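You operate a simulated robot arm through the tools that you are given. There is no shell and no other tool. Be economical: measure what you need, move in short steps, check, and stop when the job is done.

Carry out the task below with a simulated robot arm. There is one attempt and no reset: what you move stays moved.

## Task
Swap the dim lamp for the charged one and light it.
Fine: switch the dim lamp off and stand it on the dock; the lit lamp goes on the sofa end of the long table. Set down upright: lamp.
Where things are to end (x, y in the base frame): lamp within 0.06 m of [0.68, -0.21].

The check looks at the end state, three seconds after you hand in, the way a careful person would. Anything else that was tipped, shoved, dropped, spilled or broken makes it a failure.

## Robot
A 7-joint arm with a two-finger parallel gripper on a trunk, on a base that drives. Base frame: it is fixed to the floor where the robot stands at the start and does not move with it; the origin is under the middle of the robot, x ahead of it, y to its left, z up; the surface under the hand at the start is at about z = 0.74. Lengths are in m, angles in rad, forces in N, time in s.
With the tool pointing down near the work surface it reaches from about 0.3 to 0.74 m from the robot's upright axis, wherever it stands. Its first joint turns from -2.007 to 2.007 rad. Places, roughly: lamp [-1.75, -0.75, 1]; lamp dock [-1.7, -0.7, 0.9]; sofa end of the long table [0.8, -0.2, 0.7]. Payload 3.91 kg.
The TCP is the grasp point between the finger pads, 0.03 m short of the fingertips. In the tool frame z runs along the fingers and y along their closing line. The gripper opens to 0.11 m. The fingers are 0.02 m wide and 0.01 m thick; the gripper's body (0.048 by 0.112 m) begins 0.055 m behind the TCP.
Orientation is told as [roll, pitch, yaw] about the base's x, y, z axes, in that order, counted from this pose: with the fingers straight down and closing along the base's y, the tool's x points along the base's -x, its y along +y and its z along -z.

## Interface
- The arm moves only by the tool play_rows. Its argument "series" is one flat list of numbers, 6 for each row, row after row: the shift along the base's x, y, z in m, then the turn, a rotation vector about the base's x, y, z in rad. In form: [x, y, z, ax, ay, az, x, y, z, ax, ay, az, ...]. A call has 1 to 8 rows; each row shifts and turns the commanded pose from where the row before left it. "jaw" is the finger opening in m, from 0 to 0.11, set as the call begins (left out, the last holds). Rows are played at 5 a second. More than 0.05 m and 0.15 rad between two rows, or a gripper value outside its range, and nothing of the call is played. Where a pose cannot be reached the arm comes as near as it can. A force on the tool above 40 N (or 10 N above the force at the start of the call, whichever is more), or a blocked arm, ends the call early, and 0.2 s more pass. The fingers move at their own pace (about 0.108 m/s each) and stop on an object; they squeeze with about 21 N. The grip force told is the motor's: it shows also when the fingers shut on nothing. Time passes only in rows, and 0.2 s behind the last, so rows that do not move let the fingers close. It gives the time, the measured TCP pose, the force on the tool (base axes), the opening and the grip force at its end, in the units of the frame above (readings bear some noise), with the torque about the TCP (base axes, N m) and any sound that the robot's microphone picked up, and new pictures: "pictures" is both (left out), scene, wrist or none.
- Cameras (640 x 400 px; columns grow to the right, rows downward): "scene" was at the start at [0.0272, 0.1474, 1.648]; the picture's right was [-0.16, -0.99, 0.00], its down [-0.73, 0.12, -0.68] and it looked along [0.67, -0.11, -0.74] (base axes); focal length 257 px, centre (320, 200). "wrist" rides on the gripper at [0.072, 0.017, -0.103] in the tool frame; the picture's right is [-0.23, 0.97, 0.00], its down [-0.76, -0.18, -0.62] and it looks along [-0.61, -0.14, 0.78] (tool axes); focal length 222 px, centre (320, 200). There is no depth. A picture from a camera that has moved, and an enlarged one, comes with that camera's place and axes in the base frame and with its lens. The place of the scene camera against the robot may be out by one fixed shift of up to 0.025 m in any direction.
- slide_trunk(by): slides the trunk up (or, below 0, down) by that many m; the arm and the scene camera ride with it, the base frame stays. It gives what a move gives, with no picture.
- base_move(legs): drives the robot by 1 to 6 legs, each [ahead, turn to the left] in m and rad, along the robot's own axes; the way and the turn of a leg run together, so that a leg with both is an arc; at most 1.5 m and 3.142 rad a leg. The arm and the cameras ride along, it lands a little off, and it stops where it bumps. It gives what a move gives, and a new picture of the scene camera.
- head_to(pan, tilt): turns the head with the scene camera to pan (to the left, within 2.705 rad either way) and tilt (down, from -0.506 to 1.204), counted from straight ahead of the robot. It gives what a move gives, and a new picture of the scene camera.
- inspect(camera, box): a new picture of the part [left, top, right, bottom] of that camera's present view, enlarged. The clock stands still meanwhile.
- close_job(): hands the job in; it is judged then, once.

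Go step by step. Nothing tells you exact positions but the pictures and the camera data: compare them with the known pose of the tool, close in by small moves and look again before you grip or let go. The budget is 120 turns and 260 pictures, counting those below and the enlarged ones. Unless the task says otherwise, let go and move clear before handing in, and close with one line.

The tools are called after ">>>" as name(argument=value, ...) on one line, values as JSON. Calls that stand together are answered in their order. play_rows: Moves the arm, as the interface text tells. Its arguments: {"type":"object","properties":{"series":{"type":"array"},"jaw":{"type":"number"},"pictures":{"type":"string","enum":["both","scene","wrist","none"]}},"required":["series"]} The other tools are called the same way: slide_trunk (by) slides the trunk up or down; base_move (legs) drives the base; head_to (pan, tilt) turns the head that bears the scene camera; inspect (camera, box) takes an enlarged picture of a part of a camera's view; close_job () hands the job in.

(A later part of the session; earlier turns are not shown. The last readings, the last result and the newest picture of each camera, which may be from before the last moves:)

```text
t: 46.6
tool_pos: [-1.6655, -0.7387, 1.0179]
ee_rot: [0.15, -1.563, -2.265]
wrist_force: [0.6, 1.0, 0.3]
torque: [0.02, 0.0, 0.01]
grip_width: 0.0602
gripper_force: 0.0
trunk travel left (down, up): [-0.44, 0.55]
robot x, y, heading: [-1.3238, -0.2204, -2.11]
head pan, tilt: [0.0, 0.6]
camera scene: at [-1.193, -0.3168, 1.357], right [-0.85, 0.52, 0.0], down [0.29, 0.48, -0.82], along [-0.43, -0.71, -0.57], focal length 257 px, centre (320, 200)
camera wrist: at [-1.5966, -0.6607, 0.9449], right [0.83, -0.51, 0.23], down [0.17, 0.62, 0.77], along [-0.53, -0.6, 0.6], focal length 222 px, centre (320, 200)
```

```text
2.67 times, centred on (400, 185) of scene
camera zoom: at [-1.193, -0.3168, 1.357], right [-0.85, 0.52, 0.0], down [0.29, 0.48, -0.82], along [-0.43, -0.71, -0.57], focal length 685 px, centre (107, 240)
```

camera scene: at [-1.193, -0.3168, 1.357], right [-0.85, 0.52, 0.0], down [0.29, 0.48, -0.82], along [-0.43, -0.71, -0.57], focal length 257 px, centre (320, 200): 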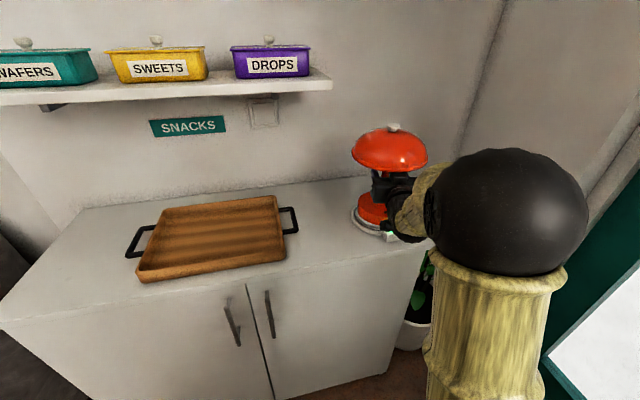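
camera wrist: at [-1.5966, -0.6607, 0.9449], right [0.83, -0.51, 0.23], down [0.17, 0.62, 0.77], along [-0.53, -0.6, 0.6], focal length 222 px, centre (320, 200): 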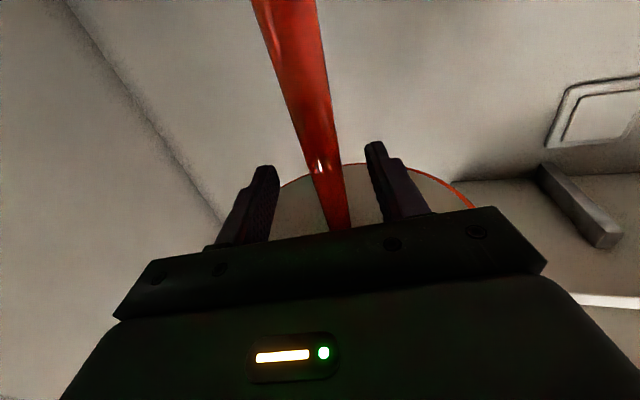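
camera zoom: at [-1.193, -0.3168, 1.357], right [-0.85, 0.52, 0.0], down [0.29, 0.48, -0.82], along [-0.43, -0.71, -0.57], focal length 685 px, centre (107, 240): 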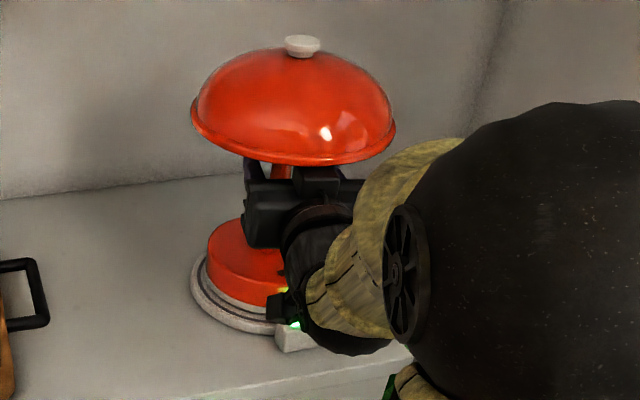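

Stem sits about 1 cm past the grasp point. I close on it.

>>> play_rows(series=[0, 0, 0, 0, 0, 0, 0, 0, 0, 0, 0, 0, 0, 0, 0, 0, 0, 0], jaw=0.0, pictures="wrist")

```text
t: 47.4
tool_pos: [-1.6646, -0.7397, 1.0166]
ee_rot: [0.065, -1.562, -2.179]
wrist_force: [0.8, -3.6, 0.2]
torque: [-0.25, 0.1, 0.08]
grip_width: 0.0222
gripper_force: 20.9
trunk travel left (down, up): [-0.44, 0.55]
robot x, y, heading: [-1.318, -0.2205, -2.116]
head pan, tilt: [0.0, 0.6]
camera wrist: at [-1.5961, -0.6609, 0.945], right [0.83, -0.51, 0.23], down [0.17, 0.62, 0.77], along [-0.53, -0.6, 0.6], focal length 222 px, centre (320, 200)
```

wrist: 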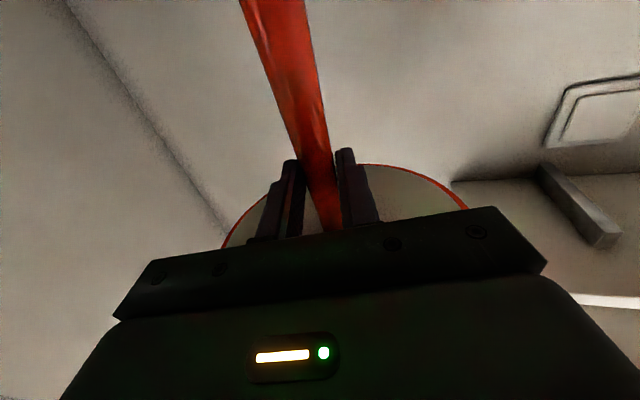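

Gripped at 22 mm. I lift 2 cm gently and check.

>>> play_rows(series=[0, 0, 0.005, 0, 0, 0, 0, 0, 0.01, 0, 0, 0, 0, 0, 0.015, 0, 0, 0, 0, 0, 0, 0, 0, 0], pictures="wrist")

>>> inspect(camera="scene", box=[320, 110, 480, 260])

```text
t: 48.4
tool_pos: [-1.6654, -0.7397, 1.0456]
ee_rot: [0.064, -1.56, -2.183]
wrist_force: [-0.7, 0.6, -7.7]
torque: [0.08, -0.09, 0.02]
grip_width: 0.0222
gripper_force: 21.0
trunk travel left (down, up): [-0.44, 0.55]
robot x, y, heading: [-1.3149, -0.2219, -2.115]
head pan, tilt: [0.0, 0.6]
camera wrist: at [-1.5969, -0.6604, 0.974], right [0.83, -0.51, 0.23], down [0.17, 0.62, 0.77], along [-0.53, -0.6, 0.6], focal length 222 px, centre (320, 200)
```

wrist: 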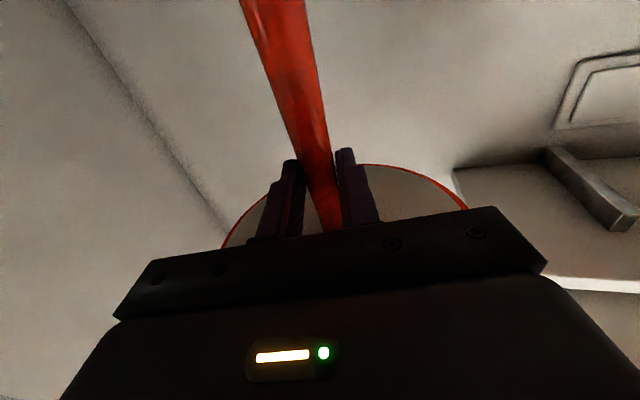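

```text
2.67 times, centred on (400, 185) of scene
camera zoom: at [-1.1933, -0.3172, 1.357], right [-0.85, 0.52, 0.0], down [0.29, 0.48, -0.82], along [-0.43, -0.71, -0.57], focal length 685 px, centre (107, 240)
```

zoom: 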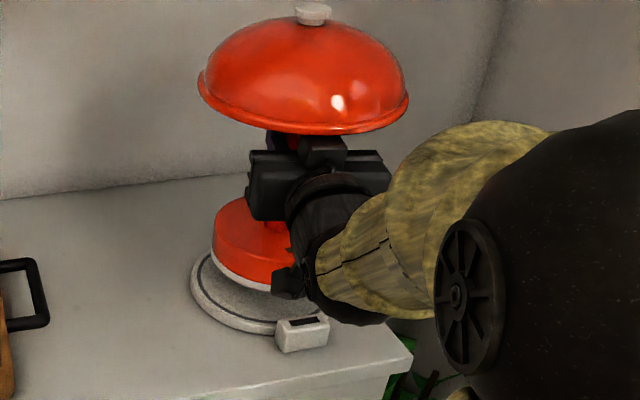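

Lamp hangs upright, about 0.8 kg, and the dock light went dark. I raise it with the trunk and draw it in toward me before turning away.

>>> slide_trunk(by=0.1)

>>> play_rows(series=[0.013, 0.0214, 0, 0, 0, 0, 0.013, 0.0214, 0, 0, 0, 0, 0.013, 0.0214, 0, 0, 0, 0, 0.013, 0.0214, 0, 0, 0, 0, 0.013, 0.0214, 0, 0, 0, 0])

```text
t: 49.8
tool_pos: [-1.6665, -0.74, 1.1459]
ee_rot: [0.078, -1.563, -2.197]
wrist_force: [0.3, -0.2, -7.6]
torque: [0.09, -0.05, -0.01]
grip_width: 0.0223
gripper_force: 20.8
trunk travel left (down, up): [-0.54, 0.45]
robot x, y, heading: [-1.3149, -0.221, -2.118]
head pan, tilt: [0.0, 0.6]
```

```text
t: 51.0
tool_pos: [-1.6012, -0.6315, 1.1452]
ee_rot: [0.142, -1.563, -2.26]
wrist_force: [0.0, -0.1, -6.9]
torque: [0.09, -0.07, 0.01]
grip_width: 0.0222
gripper_force: 21.5
trunk travel left (down, up): [-0.54, 0.45]
robot x, y, heading: [-1.3169, -0.2191, -2.117]
head pan, tilt: [0.0, 0.6]
camera scene: at [-1.1931, -0.3168, 1.457], right [-0.85, 0.52, 0.0], down [0.29, 0.48, -0.83], along [-0.43, -0.71, -0.56], focal length 257 px, centre (320, 200)
camera wrist: at [-1.5322, -0.5528, 1.0739], right [0.83, -0.51, 0.23], down [0.17, 0.62, 0.77], along [-0.53, -0.6, 0.6], focal length 222 px, centre (320, 200)
```

scene: 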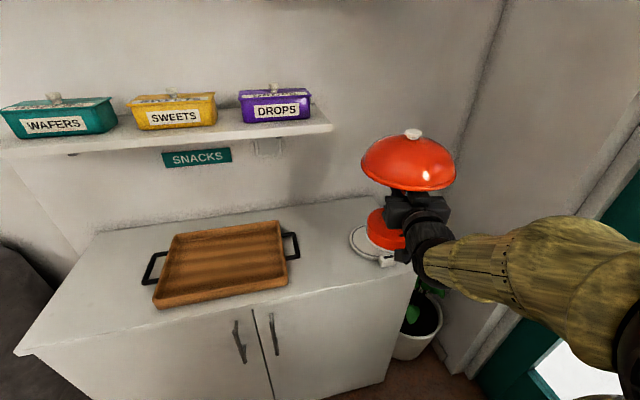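
wrist: 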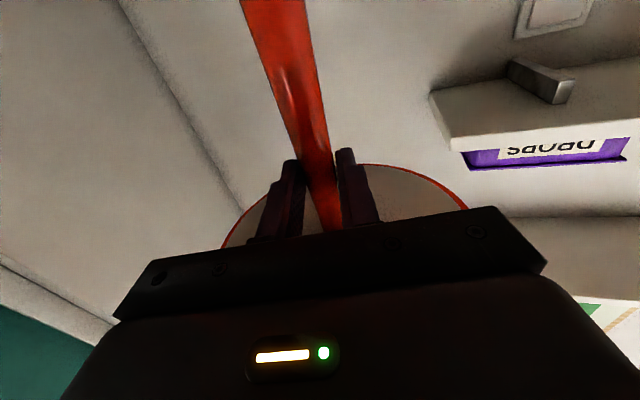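

Clear of shelf and dock. I turn left toward the table and drive part way.

>>> base_move(legs=[[0, 1.1], [0, 1.18], [0.9, 0]])

```text
t: 64.7
tool_pos: [0.0717, -0.0305, 1.1446]
ee_rot: [0.096, -1.563, 0.059]
wrist_force: [1.1, 0.1, -7.2]
torque: [-0.01, 0.11, 0.0]
grip_width: 0.0222
gripper_force: 21.0
trunk travel left (down, up): [-0.54, 0.45]
robot x, y, heading: [-0.4261, -0.0806, 0.158]
head pan, tilt: [0.0, 0.6]
camera scene: at [-0.4125, 0.0832, 1.457], right [0.16, -0.99, 0.0], down [-0.56, -0.09, -0.82], along [0.81, 0.13, -0.57], focal length 257 px, centre (320, 200)
```

scene: 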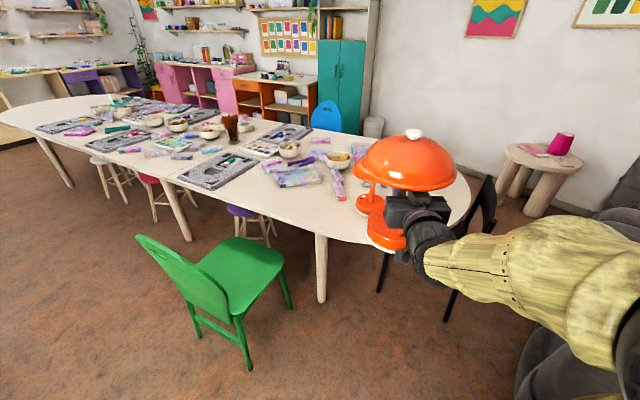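

I raise the lamp well above everything, turn toward the target spot and drive closer.

>>> slide_trunk(by=0.25)

>>> base_move(legs=[[0, -0.274], [0.4, 0]])

>>> head_to(pan=0.0, tilt=0.85)

```text
t: 67.3
tool_pos: [0.0731, -0.0303, 1.3949]
ee_rot: [0.1, -1.563, 0.057]
wrist_force: [-0.3, -0.3, -7.5]
torque: [-0.06, 0.06, 0.0]
grip_width: 0.0224
gripper_force: 20.6
trunk travel left (down, up): [-0.79, 0.2]
robot x, y, heading: [-0.4255, -0.0816, 0.16]
head pan, tilt: [0.0, 0.6]
```

```text
t: 71.3
tool_pos: [0.4654, -0.2093, 1.3953]
ee_rot: [0.097, -1.559, -0.211]
wrist_force: [0.8, 0.1, -7.6]
torque: [-0.01, 0.05, 0.01]
grip_width: 0.0222
gripper_force: 21.5
trunk travel left (down, up): [-0.79, 0.2]
robot x, y, heading: [-0.0315, -0.1244, -0.111]
head pan, tilt: [0.0, 0.6]
camera scene: at [0.0261, 0.0316, 1.707], right [-0.11, -0.99, 0.0], down [-0.56, 0.06, -0.82], along [0.82, -0.09, -0.57], focal length 257 px, centre (320, 200)
```

scene: 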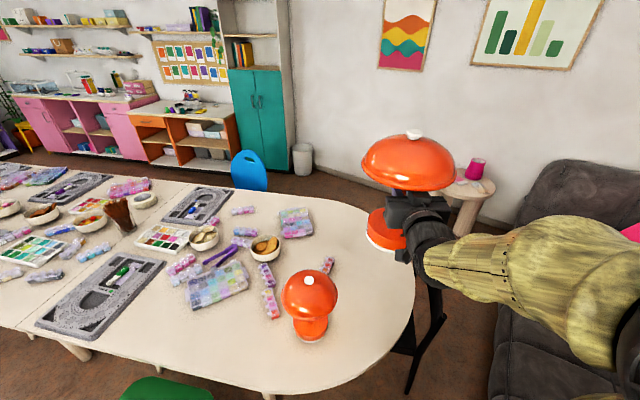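

```text
t: 72.1
tool_pos: [0.4645, -0.2099, 1.3949]
ee_rot: [0.102, -1.561, -0.215]
wrist_force: [0.3, 0.3, -7.6]
torque: [0.03, 0.11, 0.03]
grip_width: 0.0224
gripper_force: 21.1
trunk travel left (down, up): [-0.79, 0.2]
robot x, y, heading: [-0.0309, -0.1214, -0.108]
head pan, tilt: [0.0, 0.85]
camera scene: at [0.0151, 0.0328, 1.6862], right [-0.11, -0.99, 0.0], down [-0.75, 0.08, -0.66], along [0.66, -0.07, -0.75], focal length 257 px, centre (320, 200)
```

scene: 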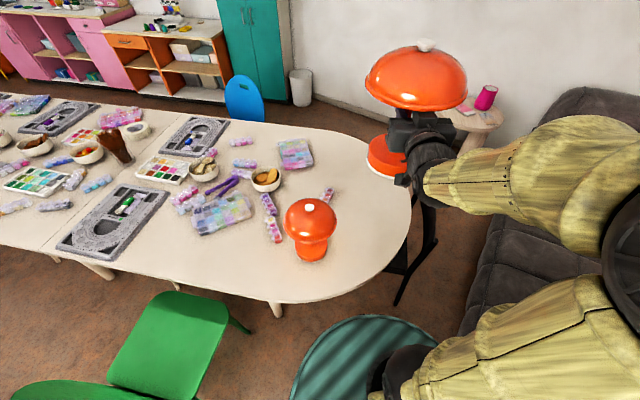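

Target spot (pixel ~357,223) is bare table; dim lamp stands 0.26 m away. I extend the arm over the target at height.

>>> play_rows(series=[0.041, 0, 0, 0, 0, 0, 0.041, 0, 0, 0, 0, 0, 0.041, 0, 0, 0, 0, 0, 0.041, 0, 0, 0, 0, 0, 0.0405, 0.001, 0, 0, 0, 0])

```text
t: 73.3
tool_pos: [0.6721, -0.209, 1.3911]
ee_rot: [0.068, -1.556, -0.183]
wrist_force: [0.4, -1.4, -8.3]
torque: [0.0, 0.07, 0.03]
grip_width: 0.022
gripper_force: 21.2
trunk travel left (down, up): [-0.79, 0.2]
robot x, y, heading: [-0.0282, -0.1224, -0.106]
head pan, tilt: [0.0, 0.85]
camera scene: at [0.0179, 0.0329, 1.686], right [-0.11, -0.99, 0.0], down [-0.75, 0.08, -0.66], along [0.65, -0.07, -0.75], focal length 257 px, centre (320, 200)
camera wrist: at [0.5703, -0.1805, 1.3206], right [0.11, 0.97, 0.23], down [-0.63, -0.11, 0.77], along [0.77, -0.23, 0.6], focal length 222 px, centre (320, 200)
```

scene: 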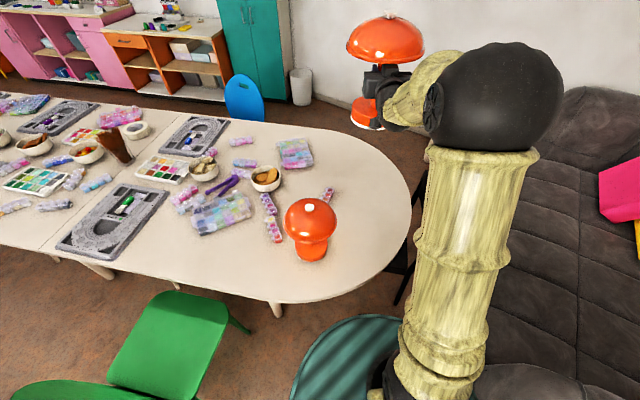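
wrist: 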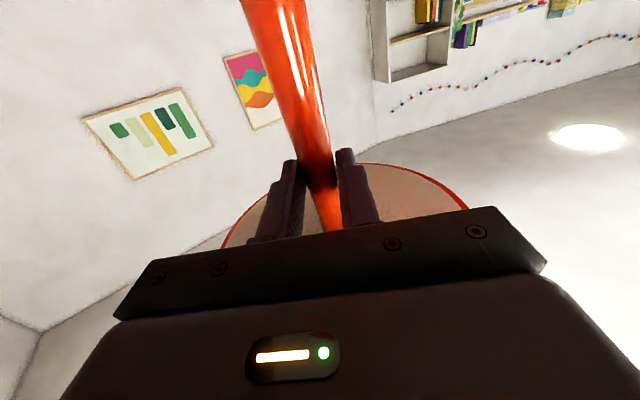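

Over the target. I lower by the trunk most of the way, then check before the last centimetres.

>>> slide_trunk(by=-0.25)

>>> slide_trunk(by=-0.2)

>>> inspect(camera="scene", box=[0, 0, 640, 400])

>>> inspect(camera="scene", box=[280, 0, 440, 140])

```text
t: 75.8
tool_pos: [0.6691, -0.2094, 1.144]
ee_rot: [0.095, -1.56, -0.21]
wrist_force: [0.8, 0.4, -7.6]
torque: [0.0, 0.14, 0.01]
grip_width: 0.0219
gripper_force: 20.9
trunk travel left (down, up): [-0.54, 0.45]
robot x, y, heading: [-0.0325, -0.1261, -0.113]
head pan, tilt: [0.0, 0.85]
```

```text
t: 78.0
tool_pos: [0.669, -0.2085, 0.9448]
ee_rot: [0.098, -1.561, -0.21]
wrist_force: [0.4, 0.0, -8.3]
torque: [0.01, 0.13, 0.01]
grip_width: 0.0221
gripper_force: 21.2
trunk travel left (down, up): [-0.34, 0.65]
robot x, y, heading: [-0.0276, -0.1249, -0.113]
head pan, tilt: [0.0, 0.85]
```

```text
1.00 times, centred on (320, 200) of scene (not enlarged: the box is as wide or as high as the picture)
camera zoom: at [0.015, 0.0329, 1.2361], right [-0.11, -0.99, 0.0], down [-0.75, 0.08, -0.66], along [0.66, -0.07, -0.75], focal length 257 px, centre (320, 200)
```

zoom: 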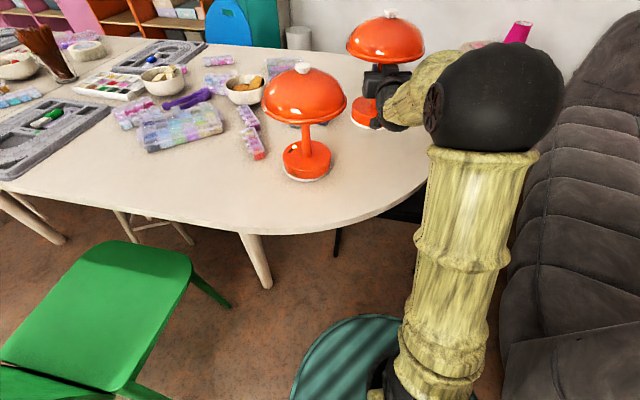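

```text
2.86 times, centred on (360, 70) of scene
camera zoom: at [0.015, 0.0329, 1.2361], right [-0.11, -0.99, 0.0], down [-0.75, 0.08, -0.66], along [0.66, -0.07, -0.75], focal length 734 px, centre (206, 571)
```

zoom: 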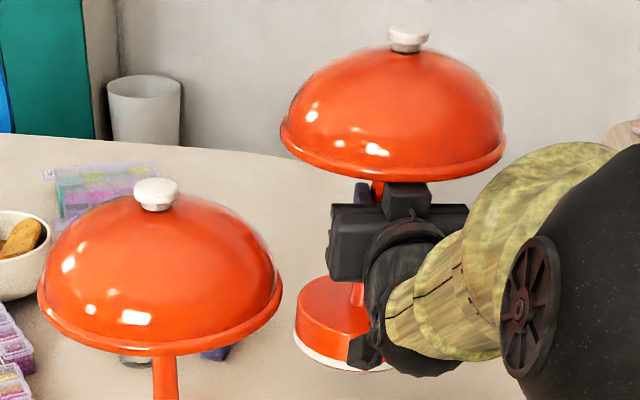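

I continue down with the arm in small steps, watching for contact.

>>> play_rows(series=[0, 0, -0.015, 0, 0, 0, 0, 0, -0.015, 0, 0, 0, 0, 0, -0.012, 0, 0, 0], pictures="none")

>>> head_to(pan=-0.05, tilt=0.55)

>>> inspect(camera="scene", box=[260, 60, 420, 200])

```text
t: 78.8
tool_pos: [0.6689, -0.2091, 0.9021]
ee_rot: [0.071, -1.558, -0.185]
wrist_force: [-0.1, -0.1, -7.3]
torque: [0.03, 0.1, 0.0]
grip_width: 0.0222
gripper_force: 20.9
trunk travel left (down, up): [-0.34, 0.65]
robot x, y, heading: [-0.0324, -0.1268, -0.11]
head pan, tilt: [0.0, 0.85]
```

```text
t: 79.6
tool_pos: [0.6701, -0.2091, 0.9028]
ee_rot: [0.086, -1.561, -0.2]
wrist_force: [-0.3, -0.6, -7.4]
torque: [0.01, 0.12, -0.03]
grip_width: 0.0223
gripper_force: 21.1
trunk travel left (down, up): [-0.34, 0.65]
robot x, y, heading: [-0.0292, -0.1205, -0.109]
head pan, tilt: [-0.051, 0.55]
camera scene: at [0.026, 0.0271, 1.2614], right [-0.16, -0.99, 0.0], down [-0.52, 0.08, -0.85], along [0.84, -0.14, -0.52], focal length 257 px, centre (320, 200)
```

scene: 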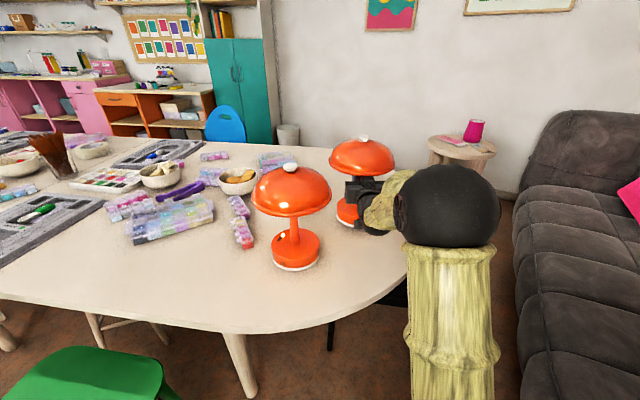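

```text
2.86 times, centred on (340, 130) of scene
camera zoom: at [0.026, 0.0271, 1.2614], right [-0.16, -0.99, 0.0], down [-0.52, 0.08, -0.85], along [0.84, -0.14, -0.52], focal length 734 px, centre (263, 400)
```

zoom: 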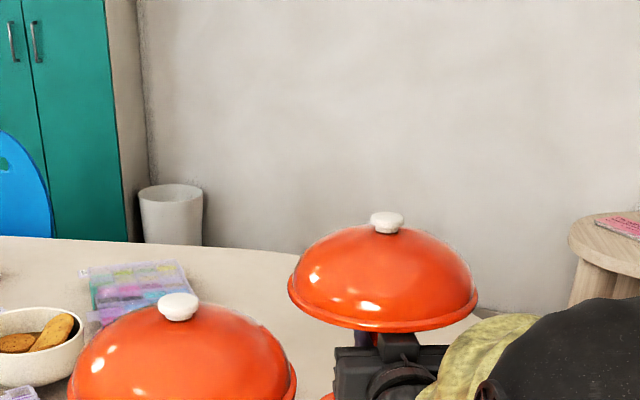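

Shades are clear of each other. I lower on until contact.

>>> play_rows(series=[0, 0, -0.006, 0, 0, 0, 0, 0, -0.005, 0, 0, 0, 0, 0, -0.004, 0, 0, 0, 0, 0, 0, 0, 0, 0], pictures="none")

>>> inspect(camera="scene", box=[260, 120, 420, 280])

```text
t: 80.6
tool_pos: [0.6684, -0.2082, 0.8866]
ee_rot: [0.099, -1.561, -0.214]
wrist_force: [0.3, -0.5, -8.4]
torque: [-0.01, 0.11, 0.03]
grip_width: 0.0222
gripper_force: 21.3
trunk travel left (down, up): [-0.34, 0.65]
robot x, y, heading: [-0.0315, -0.126, -0.109]
head pan, tilt: [-0.051, 0.55]
```

```text
2.50 times, centred on (340, 200) of scene
camera zoom: at [0.0261, 0.0271, 1.2615], right [-0.16, -0.99, 0.0], down [-0.52, 0.08, -0.85], along [0.84, -0.14, -0.52], focal length 642 px, centre (270, 200)
```

zoom: 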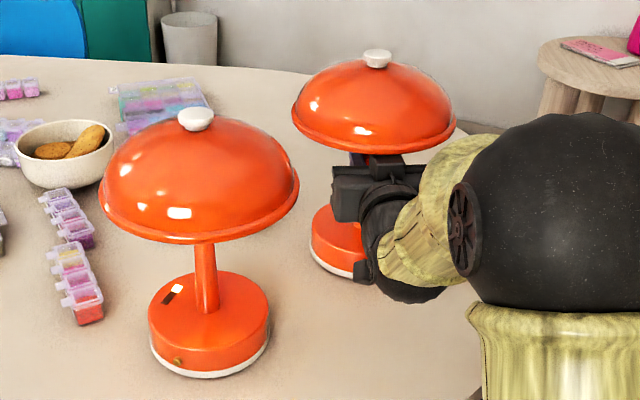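

>>> play_rows(series=[0, 0, -0.004, 0, 0, 0, 0, 0, -0.004, 0, 0, 0, 0, 0, -0.003, 0, 0, 0, 0, 0, 0, 0, 0, 0], pictures="none")

>>> inspect(camera="scene", box=[285, 220, 345, 270])

```text
t: 81.6
tool_pos: [0.6676, -0.2081, 0.8794]
ee_rot: [0.333, -1.568, -0.448]
wrist_force: [1.6, 0.5, 17.3]
torque: [-0.05, -0.34, -0.01]
grip_width: 0.0222
gripper_force: 21.0
trunk travel left (down, up): [-0.34, 0.65]
robot x, y, heading: [-0.0287, -0.1253, -0.109]
head pan, tilt: [-0.051, 0.55]
```

```text
8.00 times, centred on (315, 245) of scene
camera zoom: at [0.0237, 0.0275, 1.2617], right [-0.16, -0.99, 0.0], down [-0.51, 0.08, -0.85], along [0.84, -0.14, -0.52], focal length 2055 px, centre (360, -160)
```

zoom: 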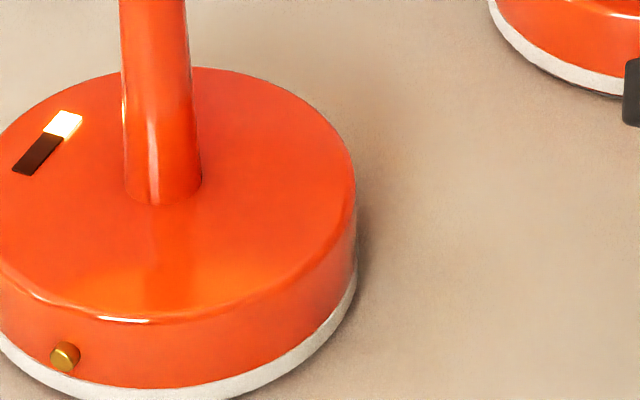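

Contact on the table (17 N up). I relieve the pressure, then open.

>>> play_rows(series=[0, 0, 0.0025, 0, 0, 0, 0, 0, 0, 0, 0, 0], pictures="none")

>>> play_rows(series=[0, 0, 0, 0, 0, 0, 0, 0, 0, 0, 0, 0], jaw=0.06)

```text
t: 82.2
tool_pos: [0.6665, -0.2092, 0.8779]
ee_rot: [0.096, -1.56, -0.206]
wrist_force: [-2.7, 1.4, 8.6]
torque: [-0.05, -0.38, 0.02]
grip_width: 0.0221
gripper_force: 20.6
trunk travel left (down, up): [-0.34, 0.65]
robot x, y, heading: [-0.0315, -0.1273, -0.111]
head pan, tilt: [-0.051, 0.55]
```

```text
t: 82.8
tool_pos: [0.6681, -0.209, 0.8784]
ee_rot: [0.087, -1.559, -0.203]
wrist_force: [0.4, 0.3, -0.3]
torque: [0.02, 0.0, 0.0]
grip_width: 0.0601
gripper_force: 0.1
trunk travel left (down, up): [-0.34, 0.65]
robot x, y, heading: [-0.0304, -0.1231, -0.108]
head pan, tilt: [-0.051, 0.55]
camera scene: at [0.0252, 0.0272, 1.2615], right [-0.16, -0.99, 0.0], down [-0.52, 0.08, -0.85], along [0.84, -0.14, -0.52], focal length 257 px, centre (320, 200)
camera wrist: at [0.567, -0.1805, 0.8069], right [0.11, 0.97, 0.23], down [-0.63, -0.11, 0.77], along [0.77, -0.23, 0.6], focal length 222 px, centre (320, 200)
```

scene: 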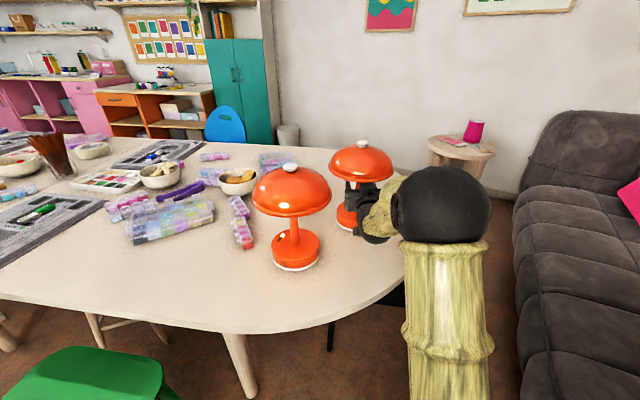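
wrist: 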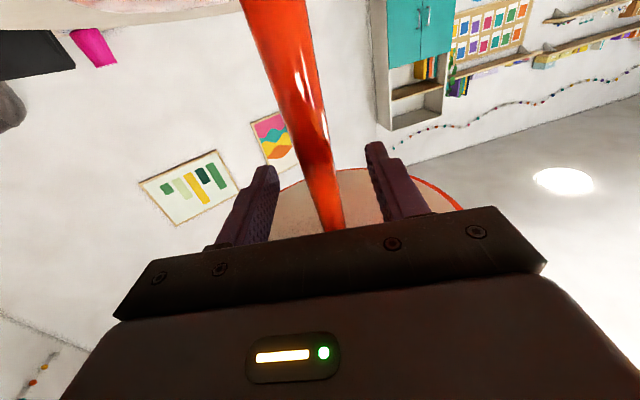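

Released, lamp standing. I withdraw straight back along the approach line.

>>> play_rows(series=[-0.0338, 0.0037, 0, 0, 0, 0, -0.0338, 0.0037, 0, 0, 0, 0, -0.0338, 0.0037, 0, 0, 0, 0, -0.0338, 0.0037, 0, 0, 0, 0, -0.0338, 0.0037, 0, 0, 0, 0])

>>> inspect(camera="wrist", box=[140, 0, 500, 200])

>>> inspect(camera="scene", box=[240, 120, 420, 280])

```text
t: 84.0
tool_pos: [0.5003, -0.1896, 0.8782]
ee_rot: [0.095, -1.563, -0.211]
wrist_force: [0.2, 0.1, -0.9]
torque: [0.01, 0.03, -0.01]
grip_width: 0.0602
gripper_force: 0.0
trunk travel left (down, up): [-0.34, 0.65]
robot x, y, heading: [-0.0282, -0.123, -0.109]
head pan, tilt: [-0.051, 0.55]
camera scene: at [0.0255, 0.0272, 1.2615], right [-0.16, -0.99, 0.0], down [-0.52, 0.08, -0.85], along [0.84, -0.14, -0.52], focal length 257 px, centre (320, 200)
camera wrist: at [0.3983, -0.1616, 0.8072], right [0.11, 0.97, 0.23], down [-0.63, -0.11, 0.77], along [0.77, -0.23, 0.6], focal length 222 px, centre (320, 200)
```

scene: 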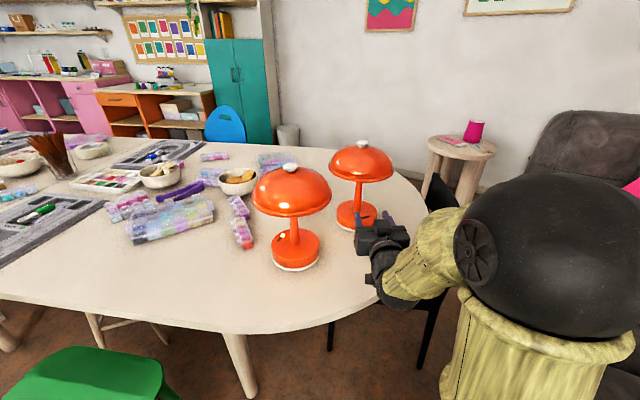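
wrist: 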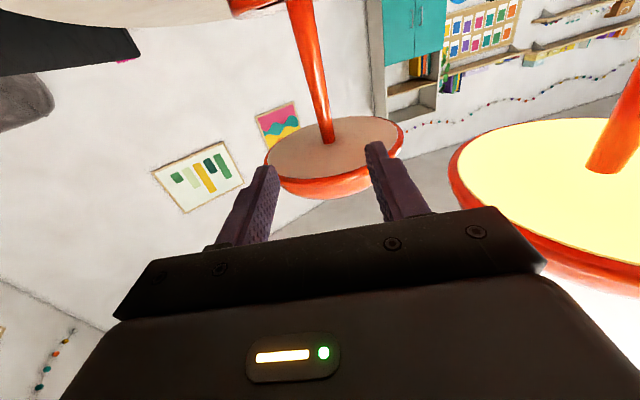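

```text
1.78 times, centred on (320, 100) of wrist
camera zoom: at [0.3983, -0.1616, 0.8072], right [0.11, 0.97, 0.23], down [-0.63, -0.11, 0.77], along [0.77, -0.23, 0.6], focal length 395 px, centre (320, 378)
```

zoom: 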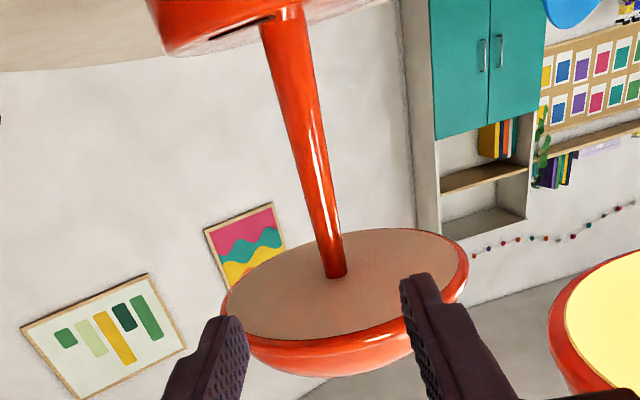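

```text
2.50 times, centred on (330, 200) of scene
camera zoom: at [0.0255, 0.0272, 1.2615], right [-0.16, -0.99, 0.0], down [-0.52, 0.08, -0.85], along [0.84, -0.14, -0.52], focal length 642 px, centre (295, 200)
```

zoom: 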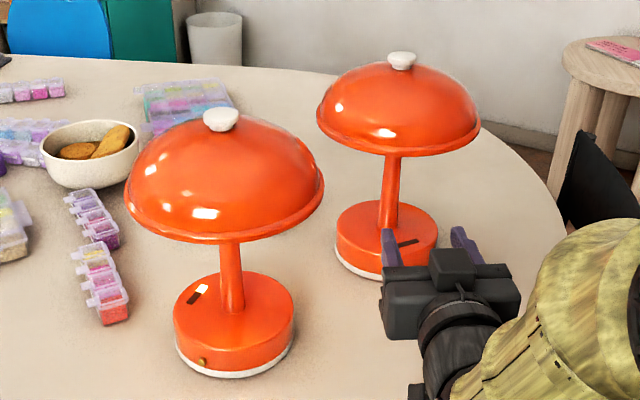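

Now the wrist camera shows it clearly: the dim lamp's diffuser glows, the charged one's is off, so the top button is the switch. I raise, turn the hand back down and close the fingers to press buttons.

>>> slide_trunk(by=0.33)

>>> play_rows(series=[0, 0, 0, 0.0165, 0.149, 0, 0, 0, 0, 0.0165, 0.149, 0, 0, 0, 0, 0.0165, 0.149, 0, 0, 0, 0, 0.0165, 0.149, 0, 0, 0, 0, 0.0165, 0.149, 0, 0, 0, 0, 0.0165, 0.149, 0, 0, 0, 0, 0.0165, 0.149, 0, 0, 0, 0, 0.0165, 0.149, 0], jaw=0.0, pictures="none")

>>> play_rows(series=[0, 0, 0, 0.0165, 0.149, 0, 0, 0, 0, 0.0165, 0.149, 0, 0, 0, 0, 0.0077, 0.069, 0])

```text
t: 87.3
tool_pos: [0.5001, -0.1891, 1.2086]
ee_rot: [0.102, -1.561, -0.214]
wrist_force: [-0.6, 0.5, -0.8]
torque: [-0.03, 0.01, 0.02]
grip_width: 0.0599
gripper_force: 0.0
trunk travel left (down, up): [-0.67, 0.32]
robot x, y, heading: [-0.0253, -0.1243, -0.11]
head pan, tilt: [-0.051, 0.55]
```

```text
t: 89.1
tool_pos: [0.5007, -0.1904, 1.2087]
ee_rot: [-0.001, -0.361, -0.111]
wrist_force: [-0.3, -0.2, -0.3]
torque: [-0.02, 0.04, 0.0]
grip_width: 0.0001
gripper_force: 20.8
trunk travel left (down, up): [-0.67, 0.32]
robot x, y, heading: [-0.0282, -0.1244, -0.109]
head pan, tilt: [-0.051, 0.55]
```

```text
t: 89.9
tool_pos: [0.4994, -0.1881, 1.209]
ee_rot: [-0.003, 0.008, -0.111]
wrist_force: [0.1, 0.3, -0.4]
torque: [0.04, 0.0, -0.02]
grip_width: 0.0
gripper_force: 20.9
trunk travel left (down, up): [-0.67, 0.32]
robot x, y, heading: [-0.0262, -0.1221, -0.107]
head pan, tilt: [-0.051, 0.55]
camera scene: at [0.0256, 0.0271, 1.5915], right [-0.16, -0.99, 0.0], down [-0.52, 0.08, -0.85], along [0.84, -0.14, -0.52], focal length 257 px, centre (320, 200)
camera wrist: at [0.4311, -0.1652, 1.3126], right [0.33, 0.94, -0.01], down [0.74, -0.26, 0.62], along [0.58, -0.21, -0.79], focal length 222 px, centre (320, 200)
```

scene: 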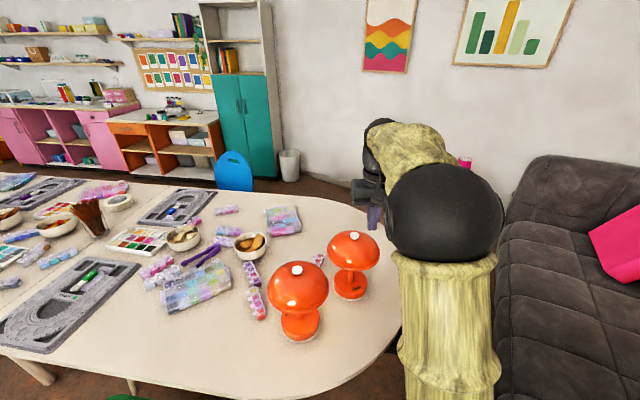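
wrist: 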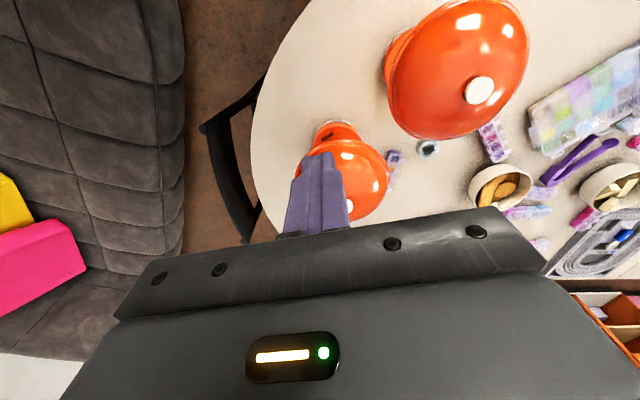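

I move above the dim lamp's button, at about (0.554,-0.003), and look.

>>> play_rows(series=[0.0136, 0.0463, 0, 0, 0, 0, 0.0136, 0.0463, 0, 0, 0, 0, 0.0136, 0.0463, 0, 0, 0, 0, 0.0136, 0.0463, 0, 0, 0, 0, 0, 0, -0.05, 0, 0, 0, 0, 0, -0.05, 0, 0, 0])

>>> inspect(camera="wrist", box=[220, 60, 420, 220])

>>> inspect(camera="scene", box=[240, 210, 360, 330])

```text
t: 91.3
tool_pos: [0.5546, -0.005, 1.1075]
ee_rot: [-0.004, 0.006, -0.112]
wrist_force: [-0.1, -0.2, 0.8]
torque: [0.03, -0.02, -0.01]
grip_width: 0.0
gripper_force: 20.8
trunk travel left (down, up): [-0.67, 0.32]
robot x, y, heading: [-0.0294, -0.1197, -0.107]
head pan, tilt: [-0.051, 0.55]
camera scene: at [0.0261, 0.0274, 1.5915], right [-0.16, -0.99, 0.0], down [-0.52, 0.08, -0.85], along [0.84, -0.14, -0.52], focal length 257 px, centre (320, 200)
camera wrist: at [0.485, 0.0193, 1.2104], right [0.33, 0.94, -0.01], down [0.74, -0.26, 0.62], along [0.58, -0.21, -0.79], focal length 222 px, centre (320, 200)
```

scene: 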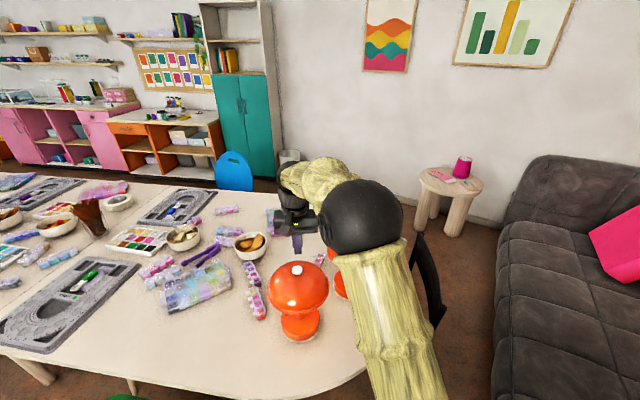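
wrist: 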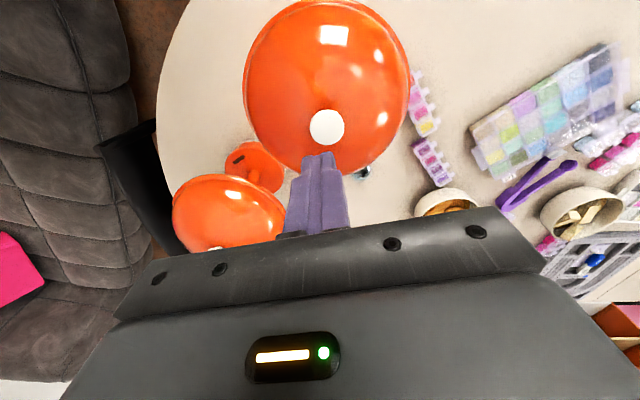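

```text
2.50 times, centred on (320, 140) of wrist
camera zoom: at [0.485, 0.0193, 1.2104], right [0.33, 0.94, -0.01], down [0.74, -0.26, 0.62], along [0.58, -0.21, -0.79], focal length 555 px, centre (320, 350)
```

zoom: 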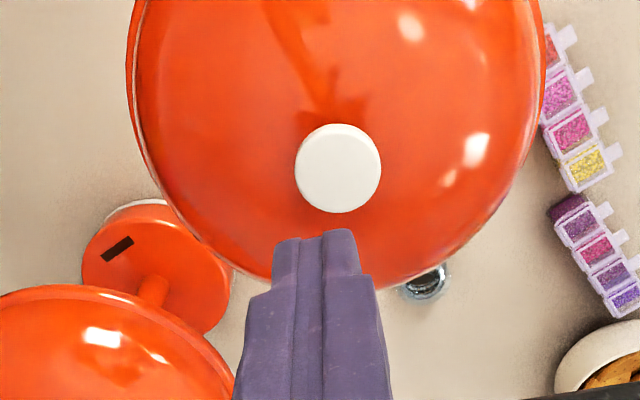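

```text
3.33 times, centred on (300, 270) of scene
camera zoom: at [0.0261, 0.0274, 1.5915], right [-0.16, -0.99, 0.0], down [-0.52, 0.08, -0.85], along [0.84, -0.14, -0.52], focal length 856 px, centre (387, -33)
```

zoom: 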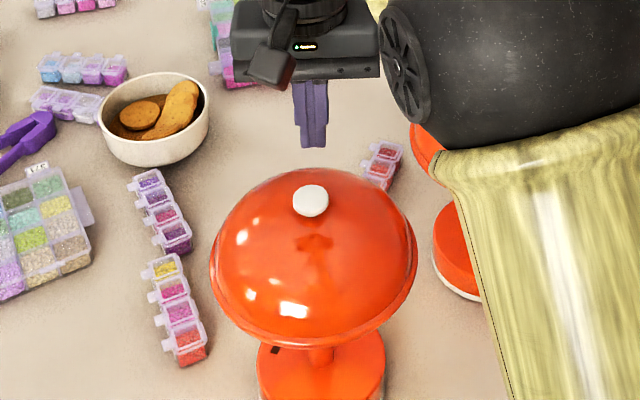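

The button is right below, 6 mm to the left of the tip. I correct and lower to just above it.

>>> play_rows(series=[0.002, 0.006, -0.02, 0, 0, 0, 0, 0, -0.025, 0, 0, 0, 0, 0, -0.013, 0, 0, 0])

>>> inspect(camera="scene", box=[240, 210, 360, 330])

```text
t: 92.1
tool_pos: [0.5561, 0.0014, 1.051]
ee_rot: [-0.003, 0.006, -0.11]
wrist_force: [-0.1, 0.8, 0.1]
torque: [0.03, 0.01, -0.01]
grip_width: 0.0002
gripper_force: 21.1
trunk travel left (down, up): [-0.67, 0.32]
robot x, y, heading: [-0.0287, -0.1223, -0.109]
head pan, tilt: [-0.051, 0.55]
camera scene: at [0.0255, 0.0272, 1.5915], right [-0.16, -0.99, 0.0], down [-0.52, 0.08, -0.85], along [0.84, -0.14, -0.52], focal length 257 px, centre (320, 200)
camera wrist: at [0.4868, 0.0259, 1.1545], right [0.33, 0.94, -0.01], down [0.74, -0.26, 0.62], along [0.58, -0.21, -0.79], focal length 222 px, centre (320, 200)
```

scene: 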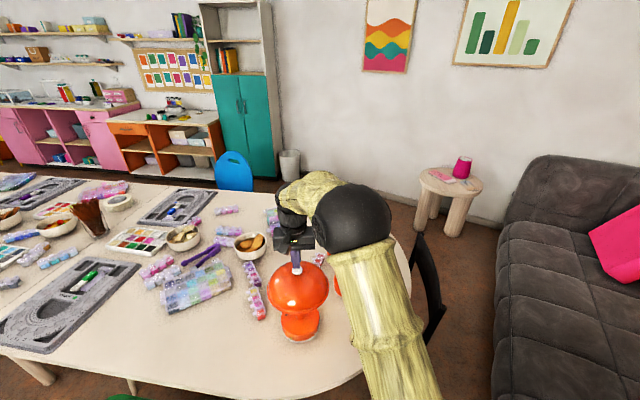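
wrist: 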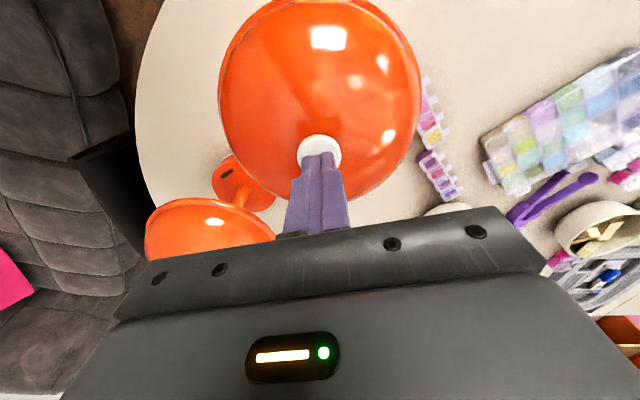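

```text
3.33 times, centred on (300, 270) of scene
camera zoom: at [0.0255, 0.0272, 1.5915], right [-0.16, -0.99, 0.0], down [-0.52, 0.08, -0.85], along [0.84, -0.14, -0.52], focal length 856 px, centre (387, -33)
```

zoom: 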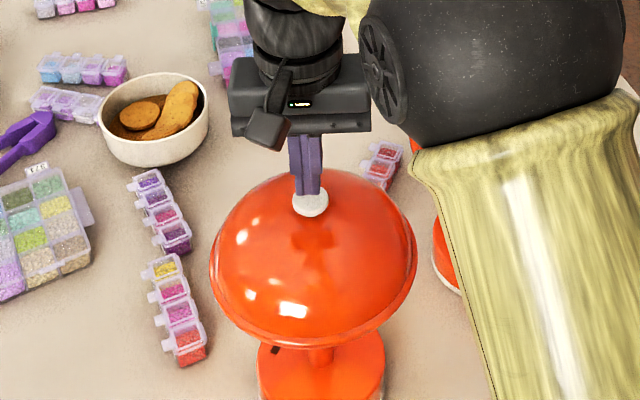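

Tip is over the button. I press in small steps.

>>> play_rows(series=[0, 0, -0.005, 0, 0, 0, 0, 0, -0.003, 0, 0, 0, 0, 0, -0.003, 0, 0, 0], pictures="none")

>>> inspect(camera="scene", box=[240, 230, 360, 350])

```text
t: 92.9
tool_pos: [0.5557, 0.0002, 1.04]
ee_rot: [-0.002, 0.006, -0.112]
wrist_force: [0.3, -0.2, 0.9]
torque: [0.03, 0.0, 0.01]
grip_width: 0.0002
gripper_force: 21.5
trunk travel left (down, up): [-0.67, 0.32]
robot x, y, heading: [-0.0301, -0.1256, -0.111]
head pan, tilt: [-0.051, 0.55]
```

```text
3.33 times, centred on (300, 290) of scene
camera zoom: at [0.0252, 0.0273, 1.5916], right [-0.16, -0.99, 0.0], down [-0.52, 0.08, -0.85], along [0.84, -0.14, -0.52], focal length 856 px, centre (387, -100)
```

zoom: 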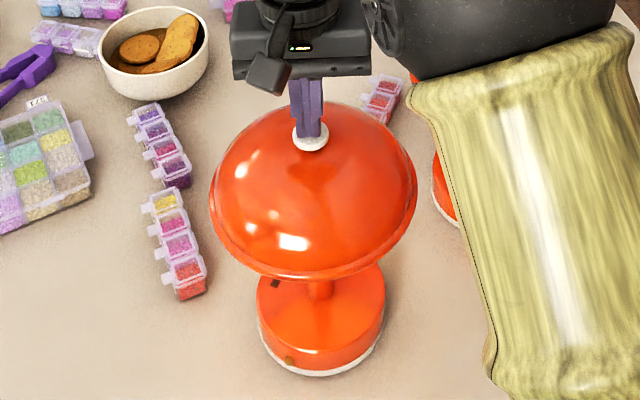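

>>> play_rows(series=[0, 0, -0.002, 0, 0, 0, 0, 0, -0.002, 0, 0, 0], pictures="none")

```text
t: 93.5
tool_pos: [0.5562, 0.0025, 1.0368]
ee_rot: [-0.004, 0.007, -0.111]
wrist_force: [0.7, 0.2, 3.4]
torque: [-0.01, 0.0, 0.03]
grip_width: 0.0
gripper_force: 21.4
trunk travel left (down, up): [-0.67, 0.32]
robot x, y, heading: [-0.0312, -0.1239, -0.11]
head pan, tilt: [-0.051, 0.55]
heard: click
```

A click. I lift straight off and check the lamp's glow and gauge.

>>> play_rows(series=[0, 0, 0.02, 0, 0, 0, 0, 0, 0.04, 0, 0, 0, 0, 0, 0.04, 0, 0, 0], pictures="wrist")

>>> inspect(camera="scene", box=[270, 280, 340, 350])

```text
t: 94.3
tool_pos: [0.5551, 0.0014, 1.1362]
ee_rot: [-0.003, 0.006, -0.111]
wrist_force: [0.0, 0.3, 0.4]
torque: [0.0, 0.02, -0.04]
grip_width: 0.0
gripper_force: 20.9
trunk travel left (down, up): [-0.67, 0.32]
robot x, y, heading: [-0.0284, -0.1276, -0.111]
head pan, tilt: [-0.051, 0.55]
camera wrist: at [0.4863, 0.0262, 1.2409], right [0.33, 0.94, -0.01], down [0.74, -0.26, 0.62], along [0.58, -0.21, -0.79], focal length 222 px, centre (320, 200)
```

wrist: 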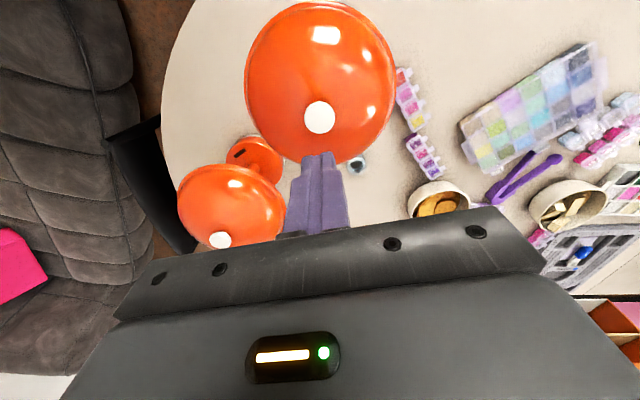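

```text
5.71 times, centred on (305, 315) of scene
camera zoom: at [0.0248, 0.0271, 1.5915], right [-0.16, -0.99, 0.0], down [-0.52, 0.08, -0.85], along [0.84, -0.14, -0.52], focal length 1468 px, centre (406, -457)
```

zoom: 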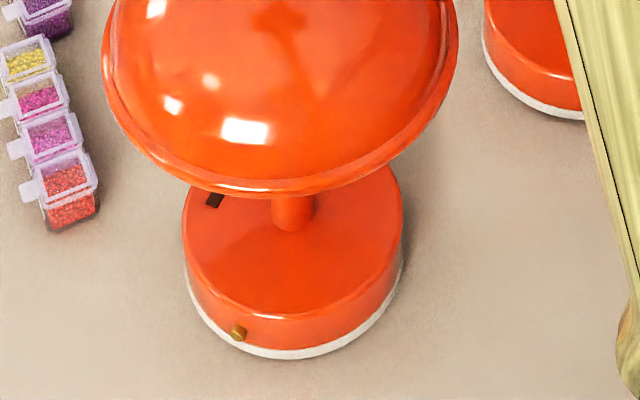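

Dim lamp pressed. Now over the charged lamp's button at (0.679,-0.209).

>>> play_rows(series=[0.0207, -0.035, 0, 0, 0, 0, 0.0207, -0.035, 0, 0, 0, 0, 0.0207, -0.035, 0, 0, 0, 0, 0.0207, -0.035, 0, 0, 0, 0, 0.0207, -0.035, 0, 0, 0, 0, 0.0207, -0.035, 0, 0, 0, 0, 0, 0, -0.04, 0, 0, 0], pictures="wrist")

```text
t: 95.9
tool_pos: [0.6798, -0.207, 1.0944]
ee_rot: [-0.003, 0.01, -0.113]
wrist_force: [-0.4, -0.9, -0.7]
torque: [0.0, -0.03, 0.02]
grip_width: 0.0
gripper_force: 20.5
trunk travel left (down, up): [-0.67, 0.32]
robot x, y, heading: [-0.0294, -0.1212, -0.104]
head pan, tilt: [-0.051, 0.55]
camera wrist: at [0.6104, -0.1834, 1.1988], right [0.33, 0.94, -0.01], down [0.74, -0.26, 0.62], along [0.58, -0.21, -0.79], focal length 222 px, centre (320, 200)
```

wrist: 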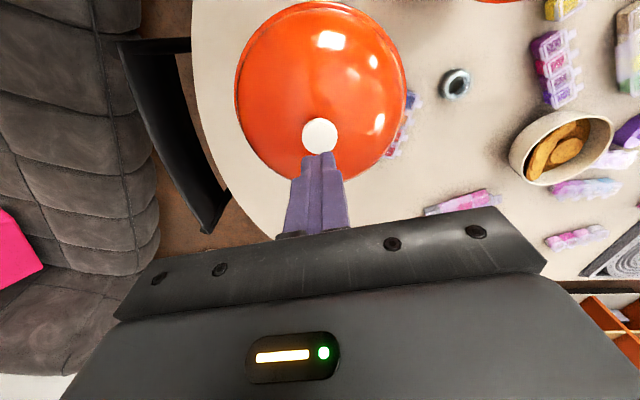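

Centred. I lower and press.

>>> play_rows(series=[0, 0, -0.025, 0, 0, 0, 0, 0, -0.024, 0, 0, 0, 0, 0, -0.004, 0, 0, 0, 0, 0, -0.002, 0, 0, 0], pictures="none")

>>> play_rows(series=[0, 0, -0.0015, 0, 0, 0, 0, 0, -0.0015, 0, 0, 0], pictures="none")

```text
t: 96.9
tool_pos: [0.6803, -0.208, 1.0416]
ee_rot: [-0.004, 0.007, -0.114]
wrist_force: [0.4, 0.6, -0.3]
torque: [0.0, 0.0, 0.01]
grip_width: 0.0
gripper_force: 20.9
trunk travel left (down, up): [-0.67, 0.32]
robot x, y, heading: [-0.03, -0.1234, -0.115]
head pan, tilt: [-0.051, 0.55]
```

```text
t: 97.5
tool_pos: [0.6811, -0.208, 1.0379]
ee_rot: [-0.004, 0.007, -0.113]
wrist_force: [0.6, 0.1, 1.5]
torque: [-0.05, -0.02, -0.01]
grip_width: 0.0
gripper_force: 21.0
trunk travel left (down, up): [-0.67, 0.32]
robot x, y, heading: [-0.0299, -0.1243, -0.111]
head pan, tilt: [-0.051, 0.55]
```

>>> play_rows(series=[0, 0, -0.0015, 0, 0, 0, 0, 0, -0.001, 0, 0, 0], pictures="none")

```text
t: 98.1
tool_pos: [0.6794, -0.2084, 1.0364]
ee_rot: [-0.005, 0.008, -0.112]
wrist_force: [0.3, -0.8, 3.9]
torque: [0.01, -0.08, -0.05]
grip_width: 0.0
gripper_force: 20.4
trunk travel left (down, up): [-0.67, 0.32]
robot x, y, heading: [-0.0289, -0.1226, -0.112]
head pan, tilt: [-0.051, 0.55]
heard: click
```

Second click; the charged lamp should be lit. I rise and move back to the left of the dim lamp, yawing the hand so that I can take it with its brass contact turned as the dock wants it.

>>> play_rows(series=[0, 0, 0.05, 0, 0, 0, 0, 0, 0.05, 0, 0, 0, 0, 0, 0.05, 0, 0, 0, -0.0292, 0.0339, 0, 0, 0, -0.098, -0.0292, 0.0339, 0, 0, 0, -0.098, -0.0292, 0.0339, 0, 0, 0, -0.098, -0.0292, 0.0339, 0, 0, 0, -0.098, -0.0292, 0.0339, 0, 0, 0, -0.098], pictures="none")

>>> play_rows(series=[-0.0292, 0.0339, 0, -0.0848, -0.1238, 0, -0.0292, 0.0339, 0, -0.0848, -0.1238, 0, -0.0292, 0.0339, 0, -0.0848, -0.1238, 0, -0.0292, 0.0339, 0, -0.0848, -0.1238, 0])

```text
t: 99.9
tool_pos: [0.6231, -0.0538, 1.1931]
ee_rot: [-0.003, 0.005, -0.602]
wrist_force: [0.1, -0.4, -1.7]
torque: [0.07, 0.08, 0.03]
grip_width: 0.0002
gripper_force: 20.8
out of reach, approached as far as the arm can: row 3, 4, 5, 6, 7
trunk travel left (down, up): [-0.67, 0.32]
robot x, y, heading: [-0.0306, -0.1224, -0.115]
head pan, tilt: [-0.051, 0.55]
```

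```text
t: 100.9
tool_pos: [0.5022, 0.0873, 1.1953]
ee_rot: [-0.003, -0.597, -0.601]
wrist_force: [0.1, -0.3, 0.9]
torque: [-0.03, 0.01, 0.01]
grip_width: 0.0
gripper_force: 21.6
trunk travel left (down, up): [-0.67, 0.32]
robot x, y, heading: [-0.0286, -0.1236, -0.11]
head pan, tilt: [-0.051, 0.55]
camera scene: at [0.0241, 0.0285, 1.5915], right [-0.16, -0.99, 0.0], down [-0.52, 0.08, -0.85], along [0.84, -0.14, -0.52], focal length 257 px, centre (320, 200)
camera wrist: at [0.4151, 0.1673, 1.2397], right [0.71, 0.7, 0.13], down [0.13, -0.3, 0.94], along [0.7, -0.65, -0.31], focal length 222 px, centre (320, 200)
```

scene: 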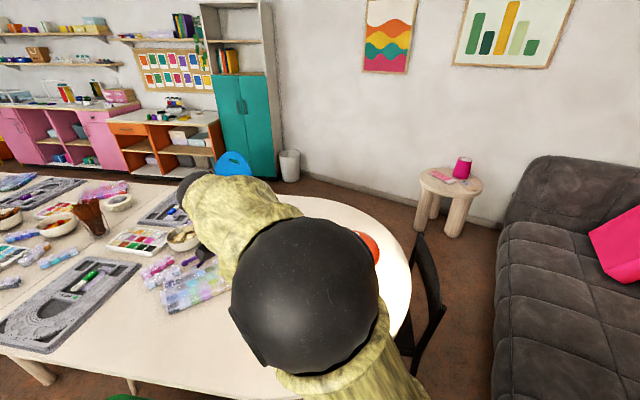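
wrist: 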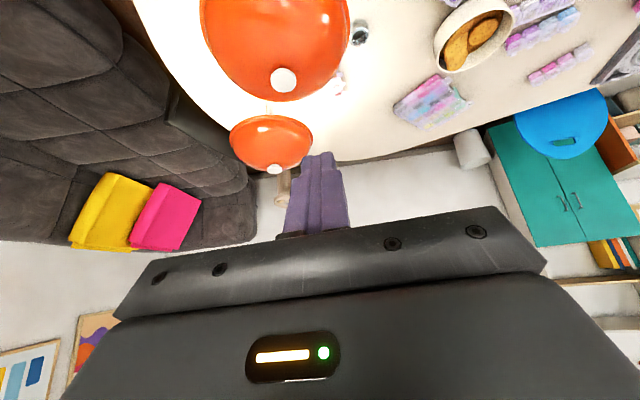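

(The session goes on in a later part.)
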